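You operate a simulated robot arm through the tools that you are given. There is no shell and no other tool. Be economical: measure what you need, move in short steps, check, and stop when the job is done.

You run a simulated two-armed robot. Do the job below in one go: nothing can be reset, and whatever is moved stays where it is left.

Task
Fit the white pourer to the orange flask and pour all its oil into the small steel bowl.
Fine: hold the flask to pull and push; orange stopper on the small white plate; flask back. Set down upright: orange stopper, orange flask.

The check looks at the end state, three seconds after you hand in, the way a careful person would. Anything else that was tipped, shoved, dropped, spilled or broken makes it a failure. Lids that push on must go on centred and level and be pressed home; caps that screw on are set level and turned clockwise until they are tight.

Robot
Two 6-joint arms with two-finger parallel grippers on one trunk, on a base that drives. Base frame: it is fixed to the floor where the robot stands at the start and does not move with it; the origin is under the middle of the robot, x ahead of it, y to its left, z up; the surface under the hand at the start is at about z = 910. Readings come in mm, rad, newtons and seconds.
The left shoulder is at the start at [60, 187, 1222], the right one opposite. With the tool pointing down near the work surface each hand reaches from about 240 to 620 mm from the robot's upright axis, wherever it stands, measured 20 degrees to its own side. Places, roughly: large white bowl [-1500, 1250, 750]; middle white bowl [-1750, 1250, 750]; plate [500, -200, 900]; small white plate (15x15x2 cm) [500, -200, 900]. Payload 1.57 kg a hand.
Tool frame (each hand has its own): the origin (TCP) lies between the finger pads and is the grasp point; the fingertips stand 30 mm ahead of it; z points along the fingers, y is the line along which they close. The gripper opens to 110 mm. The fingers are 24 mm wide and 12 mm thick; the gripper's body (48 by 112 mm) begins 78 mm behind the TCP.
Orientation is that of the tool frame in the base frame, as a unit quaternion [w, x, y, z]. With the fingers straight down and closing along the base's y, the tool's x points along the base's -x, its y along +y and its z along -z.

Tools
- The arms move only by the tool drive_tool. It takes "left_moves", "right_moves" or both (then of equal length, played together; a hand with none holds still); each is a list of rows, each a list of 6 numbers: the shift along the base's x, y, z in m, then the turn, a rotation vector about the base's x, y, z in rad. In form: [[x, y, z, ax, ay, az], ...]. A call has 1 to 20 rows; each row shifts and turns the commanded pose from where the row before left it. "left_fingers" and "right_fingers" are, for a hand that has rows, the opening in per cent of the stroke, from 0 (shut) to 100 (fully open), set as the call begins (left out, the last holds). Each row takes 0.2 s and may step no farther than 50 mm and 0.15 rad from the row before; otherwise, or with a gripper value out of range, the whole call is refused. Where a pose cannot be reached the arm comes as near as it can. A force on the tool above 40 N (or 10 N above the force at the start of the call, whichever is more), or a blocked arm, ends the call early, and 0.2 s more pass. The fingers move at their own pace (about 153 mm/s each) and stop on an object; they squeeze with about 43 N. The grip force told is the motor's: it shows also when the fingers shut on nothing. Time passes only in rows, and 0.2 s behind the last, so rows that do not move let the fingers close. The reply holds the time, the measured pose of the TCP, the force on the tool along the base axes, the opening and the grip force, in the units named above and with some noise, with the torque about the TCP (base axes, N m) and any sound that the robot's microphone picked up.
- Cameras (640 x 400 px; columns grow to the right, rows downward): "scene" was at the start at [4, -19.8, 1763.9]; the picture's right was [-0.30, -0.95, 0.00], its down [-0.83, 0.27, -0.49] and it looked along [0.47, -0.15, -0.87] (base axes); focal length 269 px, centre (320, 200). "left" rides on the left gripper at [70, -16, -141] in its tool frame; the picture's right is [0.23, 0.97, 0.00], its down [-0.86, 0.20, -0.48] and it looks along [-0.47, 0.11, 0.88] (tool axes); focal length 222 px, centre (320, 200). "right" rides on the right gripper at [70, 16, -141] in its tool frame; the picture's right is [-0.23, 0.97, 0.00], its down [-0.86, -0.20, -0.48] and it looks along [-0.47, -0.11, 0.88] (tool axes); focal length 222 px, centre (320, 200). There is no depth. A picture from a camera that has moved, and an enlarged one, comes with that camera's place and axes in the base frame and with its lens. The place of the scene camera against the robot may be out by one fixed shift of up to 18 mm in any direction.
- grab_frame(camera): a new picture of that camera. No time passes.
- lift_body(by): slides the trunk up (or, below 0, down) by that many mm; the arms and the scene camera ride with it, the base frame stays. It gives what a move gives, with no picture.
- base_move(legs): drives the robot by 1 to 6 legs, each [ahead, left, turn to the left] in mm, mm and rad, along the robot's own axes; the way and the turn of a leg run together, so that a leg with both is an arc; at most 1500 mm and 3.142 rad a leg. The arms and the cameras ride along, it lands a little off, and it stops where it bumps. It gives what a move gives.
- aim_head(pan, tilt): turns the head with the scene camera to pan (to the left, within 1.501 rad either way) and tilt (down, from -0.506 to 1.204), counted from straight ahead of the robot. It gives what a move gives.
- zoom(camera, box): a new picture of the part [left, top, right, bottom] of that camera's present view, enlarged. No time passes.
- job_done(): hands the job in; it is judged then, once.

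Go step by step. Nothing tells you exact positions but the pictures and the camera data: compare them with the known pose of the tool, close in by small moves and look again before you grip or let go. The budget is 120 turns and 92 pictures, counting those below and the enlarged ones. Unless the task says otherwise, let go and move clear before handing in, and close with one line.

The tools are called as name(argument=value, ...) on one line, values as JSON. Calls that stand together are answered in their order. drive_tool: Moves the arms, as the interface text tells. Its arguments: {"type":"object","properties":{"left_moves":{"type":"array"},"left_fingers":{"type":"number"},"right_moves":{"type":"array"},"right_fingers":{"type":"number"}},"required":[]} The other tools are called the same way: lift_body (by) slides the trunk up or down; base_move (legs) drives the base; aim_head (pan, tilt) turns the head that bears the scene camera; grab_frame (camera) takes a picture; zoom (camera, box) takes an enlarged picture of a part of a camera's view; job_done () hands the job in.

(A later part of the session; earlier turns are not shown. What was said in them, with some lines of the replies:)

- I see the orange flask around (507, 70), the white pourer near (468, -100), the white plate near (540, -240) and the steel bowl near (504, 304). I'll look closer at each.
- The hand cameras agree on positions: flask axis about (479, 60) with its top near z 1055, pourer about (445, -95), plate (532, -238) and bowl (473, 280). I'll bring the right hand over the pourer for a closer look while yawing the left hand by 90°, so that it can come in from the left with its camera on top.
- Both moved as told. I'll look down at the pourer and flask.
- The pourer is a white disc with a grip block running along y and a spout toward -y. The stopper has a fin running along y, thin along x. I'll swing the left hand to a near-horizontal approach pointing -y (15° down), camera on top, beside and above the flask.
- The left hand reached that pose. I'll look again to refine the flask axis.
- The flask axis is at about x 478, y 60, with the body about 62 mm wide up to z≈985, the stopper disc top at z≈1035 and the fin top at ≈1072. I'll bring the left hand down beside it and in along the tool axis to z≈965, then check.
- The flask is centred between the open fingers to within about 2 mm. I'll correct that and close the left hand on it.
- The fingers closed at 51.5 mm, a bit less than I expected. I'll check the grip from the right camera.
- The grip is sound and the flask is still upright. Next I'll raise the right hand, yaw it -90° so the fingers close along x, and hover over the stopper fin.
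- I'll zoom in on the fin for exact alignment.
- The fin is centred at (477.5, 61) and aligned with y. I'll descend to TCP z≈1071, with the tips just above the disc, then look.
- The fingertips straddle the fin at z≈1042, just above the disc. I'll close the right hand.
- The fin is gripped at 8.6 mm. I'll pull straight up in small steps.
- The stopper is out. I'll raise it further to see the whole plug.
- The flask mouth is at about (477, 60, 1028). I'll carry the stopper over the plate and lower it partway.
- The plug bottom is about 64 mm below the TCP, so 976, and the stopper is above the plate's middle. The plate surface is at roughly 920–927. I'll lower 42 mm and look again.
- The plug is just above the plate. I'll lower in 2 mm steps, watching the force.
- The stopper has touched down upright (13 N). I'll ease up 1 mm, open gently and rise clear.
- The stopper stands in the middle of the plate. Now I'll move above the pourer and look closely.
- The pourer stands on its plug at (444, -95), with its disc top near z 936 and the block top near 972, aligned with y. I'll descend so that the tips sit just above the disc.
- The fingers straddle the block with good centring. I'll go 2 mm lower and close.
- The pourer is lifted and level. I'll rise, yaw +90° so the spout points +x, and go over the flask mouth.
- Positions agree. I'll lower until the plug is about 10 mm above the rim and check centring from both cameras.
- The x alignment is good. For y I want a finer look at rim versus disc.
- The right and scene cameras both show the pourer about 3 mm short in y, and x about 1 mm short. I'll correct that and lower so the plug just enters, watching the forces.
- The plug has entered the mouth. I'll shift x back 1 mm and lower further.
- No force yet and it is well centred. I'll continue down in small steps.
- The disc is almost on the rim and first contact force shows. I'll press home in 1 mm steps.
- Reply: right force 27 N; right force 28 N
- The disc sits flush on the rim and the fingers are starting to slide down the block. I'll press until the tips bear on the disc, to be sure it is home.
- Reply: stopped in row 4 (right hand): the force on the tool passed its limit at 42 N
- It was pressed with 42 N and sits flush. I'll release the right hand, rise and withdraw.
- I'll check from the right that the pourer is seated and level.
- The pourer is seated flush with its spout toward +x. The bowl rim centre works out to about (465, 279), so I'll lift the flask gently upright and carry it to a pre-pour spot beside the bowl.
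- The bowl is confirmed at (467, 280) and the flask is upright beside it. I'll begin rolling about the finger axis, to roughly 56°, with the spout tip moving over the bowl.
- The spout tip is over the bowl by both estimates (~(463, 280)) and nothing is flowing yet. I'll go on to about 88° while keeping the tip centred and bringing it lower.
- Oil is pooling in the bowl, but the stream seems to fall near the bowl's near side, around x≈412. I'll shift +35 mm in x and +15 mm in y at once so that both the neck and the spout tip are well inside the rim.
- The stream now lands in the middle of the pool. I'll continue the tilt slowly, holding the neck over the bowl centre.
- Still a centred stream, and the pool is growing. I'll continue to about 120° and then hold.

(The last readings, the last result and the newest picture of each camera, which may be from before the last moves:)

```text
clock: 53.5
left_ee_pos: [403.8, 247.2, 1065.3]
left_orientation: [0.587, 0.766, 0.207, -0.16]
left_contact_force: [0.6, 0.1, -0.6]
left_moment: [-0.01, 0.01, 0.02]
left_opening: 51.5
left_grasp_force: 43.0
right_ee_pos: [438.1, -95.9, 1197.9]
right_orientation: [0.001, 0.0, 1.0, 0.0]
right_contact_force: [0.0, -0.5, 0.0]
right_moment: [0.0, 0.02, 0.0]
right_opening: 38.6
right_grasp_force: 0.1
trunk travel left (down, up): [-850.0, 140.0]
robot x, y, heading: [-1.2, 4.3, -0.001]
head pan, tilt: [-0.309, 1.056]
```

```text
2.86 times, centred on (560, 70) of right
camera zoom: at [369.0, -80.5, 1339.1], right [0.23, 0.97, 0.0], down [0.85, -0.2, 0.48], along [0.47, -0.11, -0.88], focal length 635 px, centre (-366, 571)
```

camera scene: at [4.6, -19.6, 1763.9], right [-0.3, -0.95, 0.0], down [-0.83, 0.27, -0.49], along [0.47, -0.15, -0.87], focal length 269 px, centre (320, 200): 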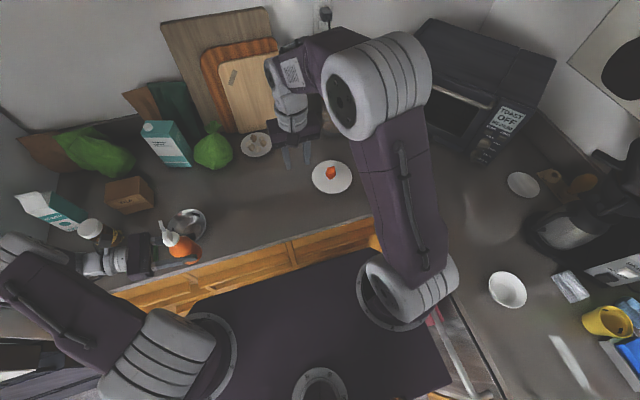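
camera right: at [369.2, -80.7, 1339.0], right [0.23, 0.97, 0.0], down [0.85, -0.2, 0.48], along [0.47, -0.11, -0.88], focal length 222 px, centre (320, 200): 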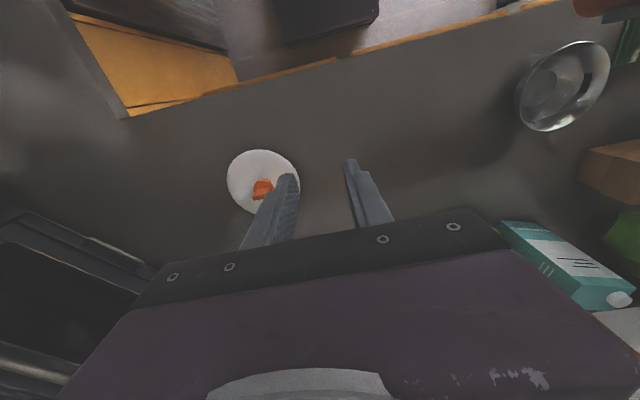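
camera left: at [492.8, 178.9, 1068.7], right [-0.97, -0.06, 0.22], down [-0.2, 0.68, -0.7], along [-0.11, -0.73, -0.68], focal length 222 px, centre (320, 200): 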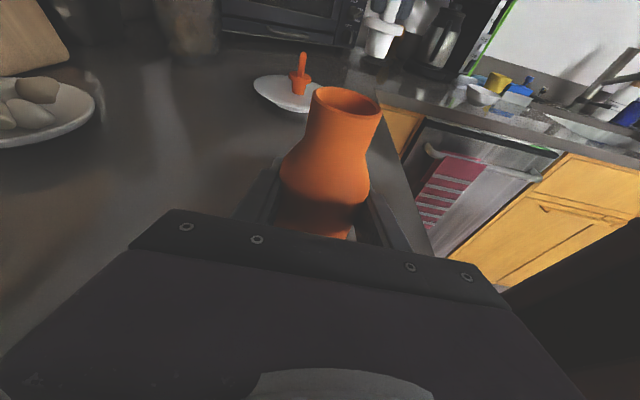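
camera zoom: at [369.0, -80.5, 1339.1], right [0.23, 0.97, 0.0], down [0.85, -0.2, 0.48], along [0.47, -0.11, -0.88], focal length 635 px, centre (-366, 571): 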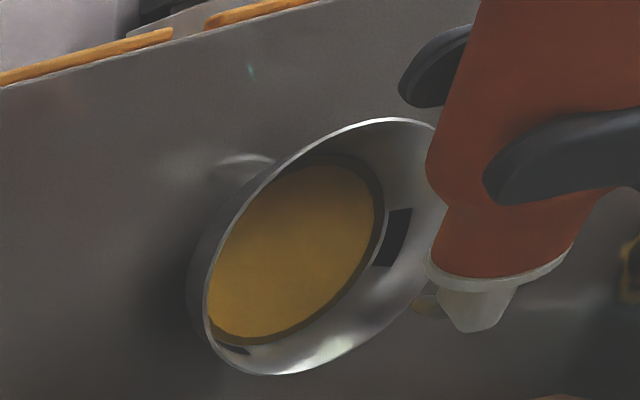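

The stream has stopped, so it may be empty. I'll tilt a little further to about 137° and wait for drips.

drive_tool(left_moves=[[0.004, -0.001, 0.005, 0, 0.0676, 0.0181], [0.004, -0.001, 0.005, 0, 0.0676, 0.0181], [0.004, -0.001, 0.005, 0, 0.0676, 0.0181], [0.003, 0, 0.005, 0, 0.0676, 0.0181], [0, 0, 0, 0, 0, 0], [0, 0, 0, 0, 0, 0], [0, 0, 0, 0, 0, 0]])

zoom(camera="right", box=[480, 0, 640, 140])

drive_tool(left_moves=[[0, 0, 0, 0, 0, 0], [0, 0, 0, 0, 0, 0], [0, 0, 0, 0, 0, 0], [0, 0, 0, 0, 0, 0], [0, 0, 0, 0, 0, 0], [0, 0, 0, 0, 0, 0], [0, 0, 0, 0, 0, 0], [0, 0, 0, 0, 0, 0], [0, 0, 0, 0, 0, 0], [0, 0, 0, 0, 0, 0]])

zoom(camera="right", box=[480, 0, 640, 140])

```text
clock: 55.1
left_ee_pos: [419.4, 243.6, 1084.6]
left_orientation: [0.559, 0.73, 0.312, -0.24]
left_contact_force: [1.5, -0.1, -0.5]
left_moment: [0.02, 0.0, 0.01]
left_opening: 51.3
left_grasp_force: 43.3
right_ee_pos: [437.7, -97.2, 1196.7]
right_orientation: [0.001, 0.0, 1.0, 0.001]
right_contact_force: [0.5, -0.5, 0.0]
right_moment: [0.01, 0.0, 0.0]
right_opening: 38.5
right_grasp_force: 0.0
trunk travel left (down, up): [-850.0, 140.0]
robot x, y, heading: [-1.7, 5.3, -0.003]
head pan, tilt: [-0.309, 1.056]
```

```text
2.86 times, centred on (560, 70) of right
camera zoom: at [369.0, -80.5, 1339.0], right [0.23, 0.97, 0.0], down [0.85, -0.2, 0.48], along [0.47, -0.11, -0.88], focal length 635 px, centre (-366, 571)
```

zoom: 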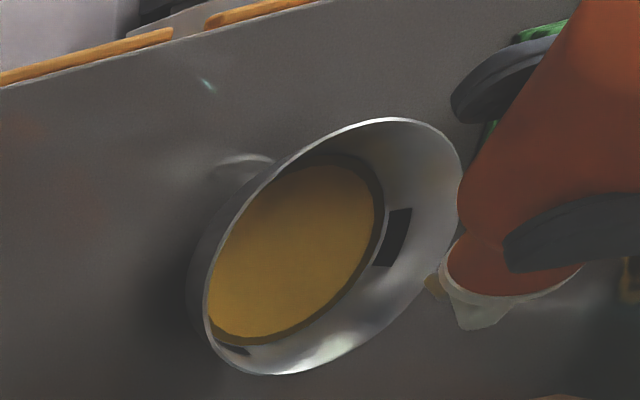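

```text
clock: 57.3
left_ee_pos: [418.3, 244.6, 1084.7]
left_orientation: [0.559, 0.73, 0.311, -0.24]
left_contact_force: [0.0, -0.3, -1.7]
left_moment: [-0.01, 0.0, -0.01]
left_opening: 51.6
left_grasp_force: 42.7
right_ee_pos: [438.0, -97.5, 1197.5]
right_orientation: [0.001, 0.0, 1.0, 0.0]
right_contact_force: [0.3, -0.5, 0.2]
right_moment: [0.03, -0.01, 0.01]
right_opening: 38.4
right_grasp_force: 0.1
trunk travel left (down, up): [-850.0, 140.0]
robot x, y, heading: [-0.1, -1.1, 0.001]
head pan, tilt: [-0.309, 1.056]
```

```text
2.86 times, centred on (560, 70) of right
camera zoom: at [369.0, -80.5, 1339.1], right [0.23, 0.97, 0.0], down [0.85, -0.2, 0.48], along [0.47, -0.11, -0.88], focal length 635 px, centre (-366, 571)
```

zoom: 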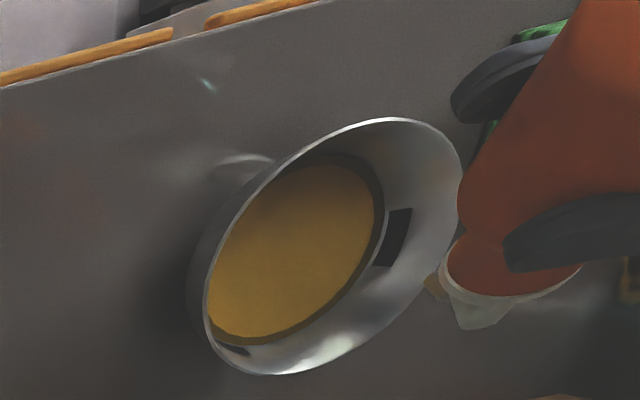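

The pool level is unchanged and there is no more flow, so the flask is empty. I'll roll back upright over the bowl, reversing the path.

drive_tool(left_moves=[[-0.003, 0.0007, 0.001, 0, -0.1352, -0.0363], [-0.003, 0.0007, 0.001, 0, -0.1352, -0.0363], [-0.004, 0.0007, 0.001, 0, -0.1352, -0.0363], [-0.004, 0.0007, 0.001, 0, -0.1352, -0.0363], [-0.004, 0.0007, 0.001, 0, -0.1352, -0.0363], [-0.004, 0.0007, 0.001, 0, -0.1352, -0.0363], [-0.004, 0.0007, 0.001, 0, -0.1352, -0.0363], [-0.004, 0.0007, 0.001, 0, -0.1352, -0.0363], [-0.004, 0.0007, 0.001, 0, -0.1352, -0.0363], [-0.004, 0.0007, 0.001, 0, -0.1352, -0.0363], [-0.004, 0.0007, 0.001, 0, -0.1352, -0.0363], [-0.004, 0.0007, 0.001, 0, -0.1352, -0.0363], [-0.004, 0.0007, 0.001, 0, -0.1352, -0.0363], [-0.004, 0.0007, 0.001, 0, -0.1352, -0.0363], [-0.004, 0.0007, 0, 0, -0.1352, -0.0363], [-0.004, 0.0007, 0, 0, -0.1352, -0.0363], [-0.004, 0.0007, 0, 0, -0.1352, -0.0363], [0, 0, 0, 0, 0, 0]])

zoom(camera="scene", box=[110, 170, 270, 270])

```text
clock: 61.1
left_ee_pos: [352.9, 256.2, 1097.1]
left_orientation: [-0.429, -0.561, 0.563, -0.431]
left_contact_force: [-0.1, 0.4, -0.8]
left_moment: [-0.02, 0.0, -0.02]
left_opening: 50.8
left_grasp_force: 43.4
right_ee_pos: [438.1, -96.0, 1198.0]
right_orientation: [0.001, 0.0, 1.0, 0.0]
right_contact_force: [0.3, 0.1, 0.1]
right_moment: [0.01, -0.01, 0.02]
right_opening: 38.6
right_grasp_force: 0.0
trunk travel left (down, up): [-850.0, 140.0]
robot x, y, heading: [-0.2, 2.3, -0.005]
head pan, tilt: [-0.309, 1.056]
```

```text
4.00 times, centred on (190, 220) of scene
camera zoom: at [4.3, -19.4, 1763.9], right [-0.3, -0.95, 0.0], down [-0.83, 0.27, -0.49], along [0.47, -0.15, -0.87], focal length 1077 px, centre (840, 120)
```

zoom: 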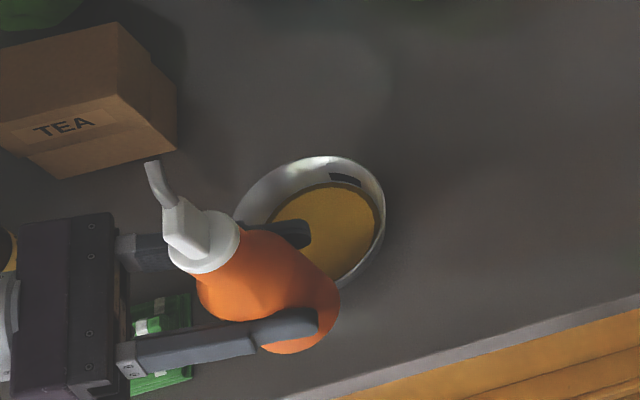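

The flask is upright again and there is no spill by the bowl. I'll return it above its original place.

drive_tool(left_moves=[[0.0125, -0.0195, 0, 0, 0, 0], [0.0125, -0.0195, 0, 0, 0, 0], [0.0125, -0.0195, 0, 0, 0, 0], [0.0125, -0.0195, 0, 0, 0, 0], [0.0125, -0.0195, 0, 0, 0, 0], [0.0125, -0.0195, 0, 0, 0, 0], [0.0125, -0.0195, 0, 0, 0, 0], [0.0125, -0.0195, 0, 0, 0, 0], [0.0125, -0.0195, 0, 0, 0, 0], [0.0125, -0.0195, 0, 0, 0, 0], [0, 0, -0.03, 0, 0, 0], [0, 0, -0.03, 0, 0, 0], [0, 0, -0.03, 0, 0, 0], [0, 0, -0.02, 0, 0, 0], [0, 0, -0.01, 0, 0, 0], [0, 0, 0, 0, 0, 0]])

zoom(camera="right", box=[385, 80, 513, 180])

```text
clock: 64.5
left_ee_pos: [477.1, 59.2, 977.3]
left_orientation: [0.428, 0.562, -0.561, 0.431]
left_contact_force: [0.7, 0.5, -0.9]
left_moment: [0.01, 0.0, -0.02]
left_opening: 51.6
left_grasp_force: 42.9
right_ee_pos: [439.8, -96.3, 1196.5]
right_orientation: [0.001, 0.0, 1.0, 0.001]
right_contact_force: [-0.1, 0.4, 0.2]
right_moment: [0.0, 0.01, 0.03]
right_opening: 38.6
right_grasp_force: 0.0
trunk travel left (down, up): [-850.0, 140.0]
robot x, y, heading: [-2.0, 2.8, -0.002]
head pan, tilt: [-0.309, 1.056]
```

```text
4.00 times, centred on (449, 130) of right
camera zoom: at [369.0, -80.8, 1339.0], right [0.23, 0.97, 0.0], down [0.85, -0.2, 0.48], along [0.47, -0.11, -0.88], focal length 888 px, centre (-196, 480)
```

zoom: 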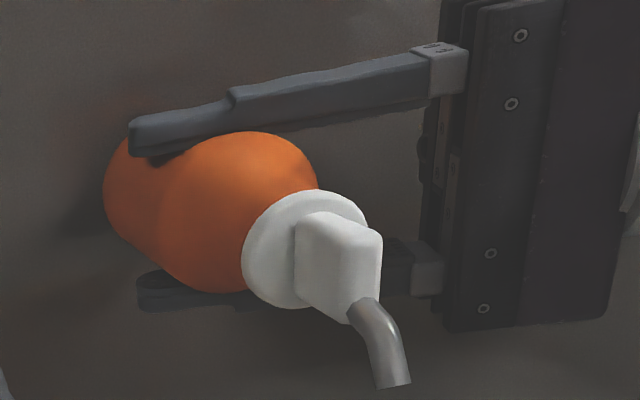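

I'll lower the last ~12 mm in small steps to feel the counter.

drive_tool(left_moves=[[0, 0.001, -0.004, 0, 0, 0], [0, 0, -0.004, 0, 0, 0], [0, 0, -0.002, 0, 0, 0], [0, 0, 0, 0, 0, 0]])

drive_tool(left_moves=[[0, 0, -0.001, 0, 0, 0], [0, 0, 0, 0, 0, 0]])

drive_tool(left_moves=[[0, 0, -0.001, 0, 0, 0], [0, 0, 0, 0, 0, 0]])

```text
clock: 65.5
left_ee_pos: [478.0, 61.9, 967.5]
left_orientation: [0.429, 0.562, -0.561, 0.431]
left_contact_force: [-0.5, -0.4, -2.1]
left_moment: [-0.03, 0.0, -0.02]
left_opening: 51.6
left_grasp_force: 43.1
right_ee_pos: [438.0, -96.6, 1197.0]
right_orientation: [0.001, 0.0, 1.0, 0.0]
right_contact_force: [-0.1, 0.0, 0.4]
right_moment: [0.0, -0.01, 0.0]
right_opening: 38.7
right_grasp_force: 0.0
trunk travel left (down, up): [-850.0, 140.0]
robot x, y, heading: [2.5, -3.7, 0.001]
head pan, tilt: [-0.309, 1.056]
```

```text
clock: 66.1
left_ee_pos: [477.3, 62.2, 965.8]
left_orientation: [-0.43, -0.561, 0.561, -0.431]
left_contact_force: [0.9, 1.1, -1.5]
left_moment: [0.0, 0.01, 0.01]
left_opening: 51.4
left_grasp_force: 42.8
right_ee_pos: [438.4, -97.0, 1196.4]
right_orientation: [0.001, 0.0, 1.0, 0.0]
right_contact_force: [-0.8, 0.1, -0.1]
right_moment: [-0.02, -0.01, 0.05]
right_opening: 38.7
right_grasp_force: 0.1
trunk travel left (down, up): [-850.0, 140.0]
robot x, y, heading: [-1.3, -4.1, 0.001]
head pan, tilt: [-0.309, 1.056]
```

```text
clock: 66.7
left_ee_pos: [477.2, 61.9, 965.8]
left_orientation: [-0.43, -0.561, 0.562, -0.43]
left_contact_force: [-0.7, 0.2, -1.3]
left_moment: [0.01, -0.02, -0.02]
left_opening: 51.3
left_grasp_force: 42.9
right_ee_pos: [437.9, -96.7, 1197.7]
right_orientation: [0.001, -0.002, 1.0, 0.0]
right_contact_force: [-0.3, -0.5, -0.2]
right_moment: [-0.02, -0.01, -0.01]
right_opening: 38.5
right_grasp_force: 0.1
trunk travel left (down, up): [-850.0, 140.0]
robot x, y, heading: [0.5, 2.9, 0.001]
head pan, tilt: [-0.309, 1.056]
```

No contact yet. I'll keep on in 1 mm steps.

drive_tool(left_moves=[[0, 0, -0.001, 0, 0, 0], [0, 0, 0, 0, 0, 0]])

drive_tool(left_moves=[[0, 0, -0.001, 0, 0, 0], [0, 0, 0, 0, 0, 0]])

```text
clock: 67.3
left_ee_pos: [478.1, 63.4, 964.5]
left_orientation: [0.429, 0.562, -0.561, 0.431]
left_contact_force: [-0.8, -0.4, -1.4]
left_moment: [0.01, -0.01, 0.0]
left_opening: 51.5
left_grasp_force: 42.4
right_ee_pos: [438.2, -96.4, 1197.5]
right_orientation: [0.001, 0.0, 1.0, 0.0]
right_contact_force: [0.3, -0.3, 0.0]
right_moment: [0.02, 0.02, 0.01]
right_opening: 38.5
right_grasp_force: 0.1
trunk travel left (down, up): [-850.0, 140.0]
robot x, y, heading: [0.7, -0.8, 0.002]
head pan, tilt: [-0.309, 1.056]
```

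```text
clock: 67.9
left_ee_pos: [477.3, 63.5, 966.1]
left_orientation: [0.428, 0.561, -0.561, 0.432]
left_contact_force: [1.5, 1.4, 8.7]
left_moment: [0.17, 0.13, -0.09]
left_opening: 51.3
left_grasp_force: 43.1
right_ee_pos: [438.2, -95.9, 1198.5]
right_orientation: [0.002, 0.0, 1.0, 0.0]
right_contact_force: [-0.1, -0.2, 0.8]
right_moment: [0.01, 0.01, 0.01]
right_opening: 38.4
right_grasp_force: 0.1
trunk travel left (down, up): [-850.0, 140.0]
robot x, y, heading: [-0.8, -1.7, -0.002]
head pan, tilt: [-0.309, 1.056]
```

Touchdown on the counter. I'll open the left hand and back out along the finger axis, then up.

drive_tool(left_moves=[[0, 0, 0, 0, 0, 0], [0, 0, 0, 0, 0, 0], [0, 0, 0, 0, 0, 0], [0, 0.02, 0.0054, 0, 0, 0], [0, 0.03, 0.008, 0, 0, 0], [0, 0.03, 0.008, 0, 0, 0], [0, 0.03, 0.008, 0, 0, 0], [0, 0.02, 0.006, 0, 0, 0], [0, 0.01, 0.04, 0, 0, 0], [0, 0, 0.05, 0, 0, 0], [0, 0, 0.05, 0, 0, 0], [0, 0, 0, 0, 0, 0]], left_fingers=100)

grab_frame(camera="left")

grab_frame(camera="scene")

zoom(camera="right", box=[400, 20, 640, 180])

```text
clock: 70.5
left_ee_pos: [473.0, 200.7, 1141.2]
left_orientation: [-0.429, -0.562, 0.562, -0.43]
left_contact_force: [-0.6, -0.4, 0.3]
left_moment: [0.02, -0.04, 0.03]
left_opening: 109.9
left_grasp_force: 0.1
left hand out of reach, approached as far as the arm can: row 8
right_ee_pos: [438.3, -95.7, 1197.1]
right_orientation: [0.001, 0.0, 1.0, 0.0]
right_contact_force: [-0.4, -0.2, 0.5]
right_moment: [0.02, -0.02, 0.01]
right_opening: 38.4
right_grasp_force: 0.1
trunk travel left (down, up): [-850.0, 140.0]
robot x, y, heading: [0.0, -1.8, 0.001]
head pan, tilt: [-0.309, 1.056]
```

```text
19 pictures are left
camera left: at [488.9, 317.9, 1245.7], right [-0.97, -0.06, 0.22], down [-0.2, 0.68, -0.7], along [-0.11, -0.73, -0.68], focal length 222 px, centre (320, 200)
```

left: 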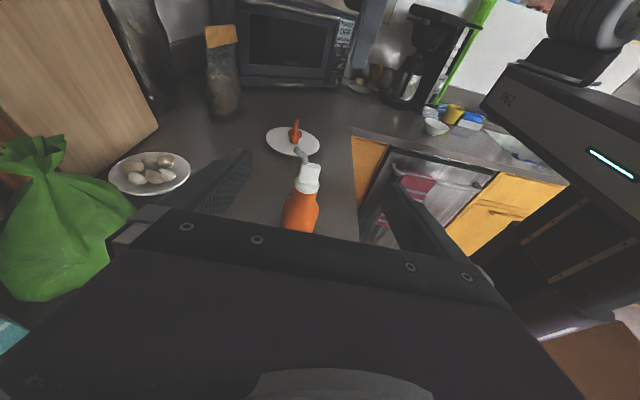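

```text
18 pictures are left
camera scene: at [4.6, -19.1, 1763.9], right [-0.3, -0.95, 0.0], down [-0.83, 0.27, -0.49], along [0.47, -0.15, -0.87], focal length 269 px, centre (320, 200)
```

scene: 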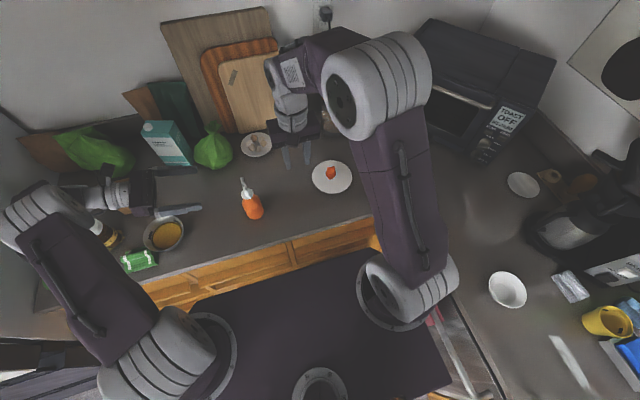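

```text
2.50 times, centred on (520, 100) of right
camera zoom: at [369.2, -80.2, 1339.0], right [0.23, 0.97, 0.0], down [0.85, -0.2, 0.48], along [0.47, -0.11, -0.88], focal length 555 px, centre (-180, 450)
```

zoom: 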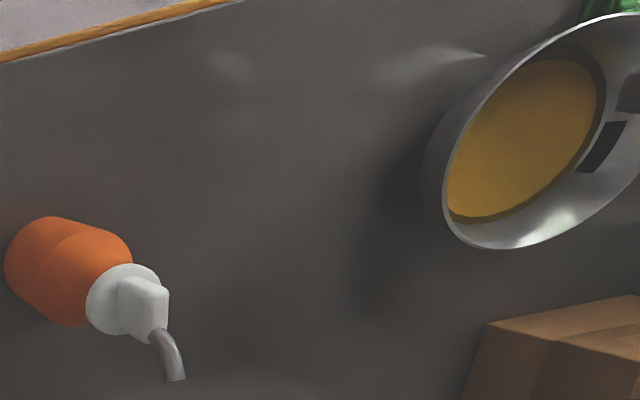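

The flask stands upright in its place with the pourer on. One last check of the bowl, the jar area and the plate for spills or disturbance.

zoom(camera="scene", box=[70, 170, 270, 295])

zoom(camera="left", box=[240, 110, 360, 240])

```text
3.20 times, centred on (170, 232) of scene
camera zoom: at [4.6, -19.1, 1763.9], right [-0.3, -0.95, 0.0], down [-0.83, 0.27, -0.49], along [0.47, -0.15, -0.87], focal length 862 px, centre (800, 96)
```

zoom: 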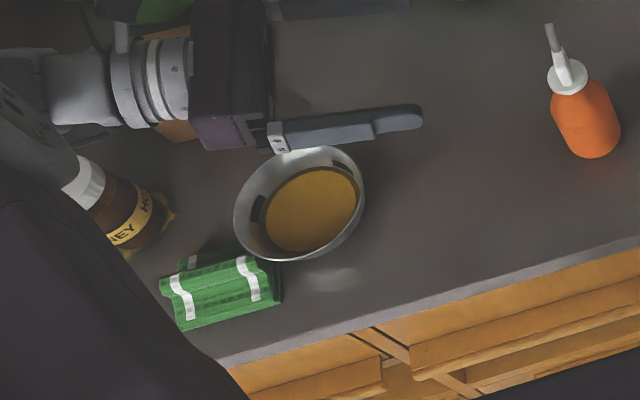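

```text
3.08 times, centred on (300, 175) of left
camera zoom: at [488.9, 317.9, 1245.7], right [-0.97, -0.06, 0.22], down [-0.2, 0.68, -0.7], along [-0.11, -0.73, -0.68], focal length 684 px, centre (382, 277)
```

zoom: 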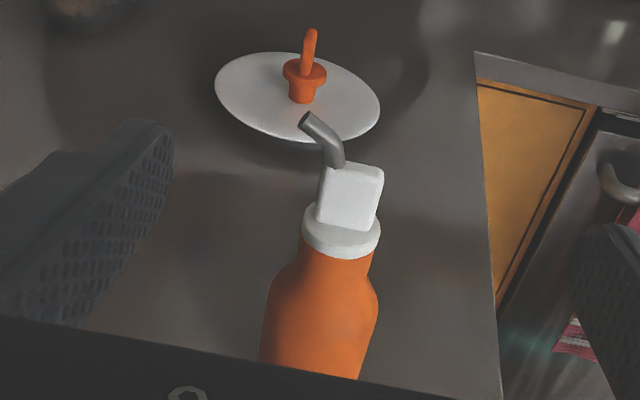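

The pourer sits level and flush, the oil is in the bowl with no spills, the stopper stands upright on the plate, and both hands are clear. I'll hand in.

job_done()

```text
The job is handed in.
```

The white pourer is pressed level onto the orange flask. I tilted the flask until no more oil flowed, and all of it looks to be in the small steel bowl with no spill seen. The orange stopper stands upright on the small white plate, the flask is back upright in its place, and both hands are clear.
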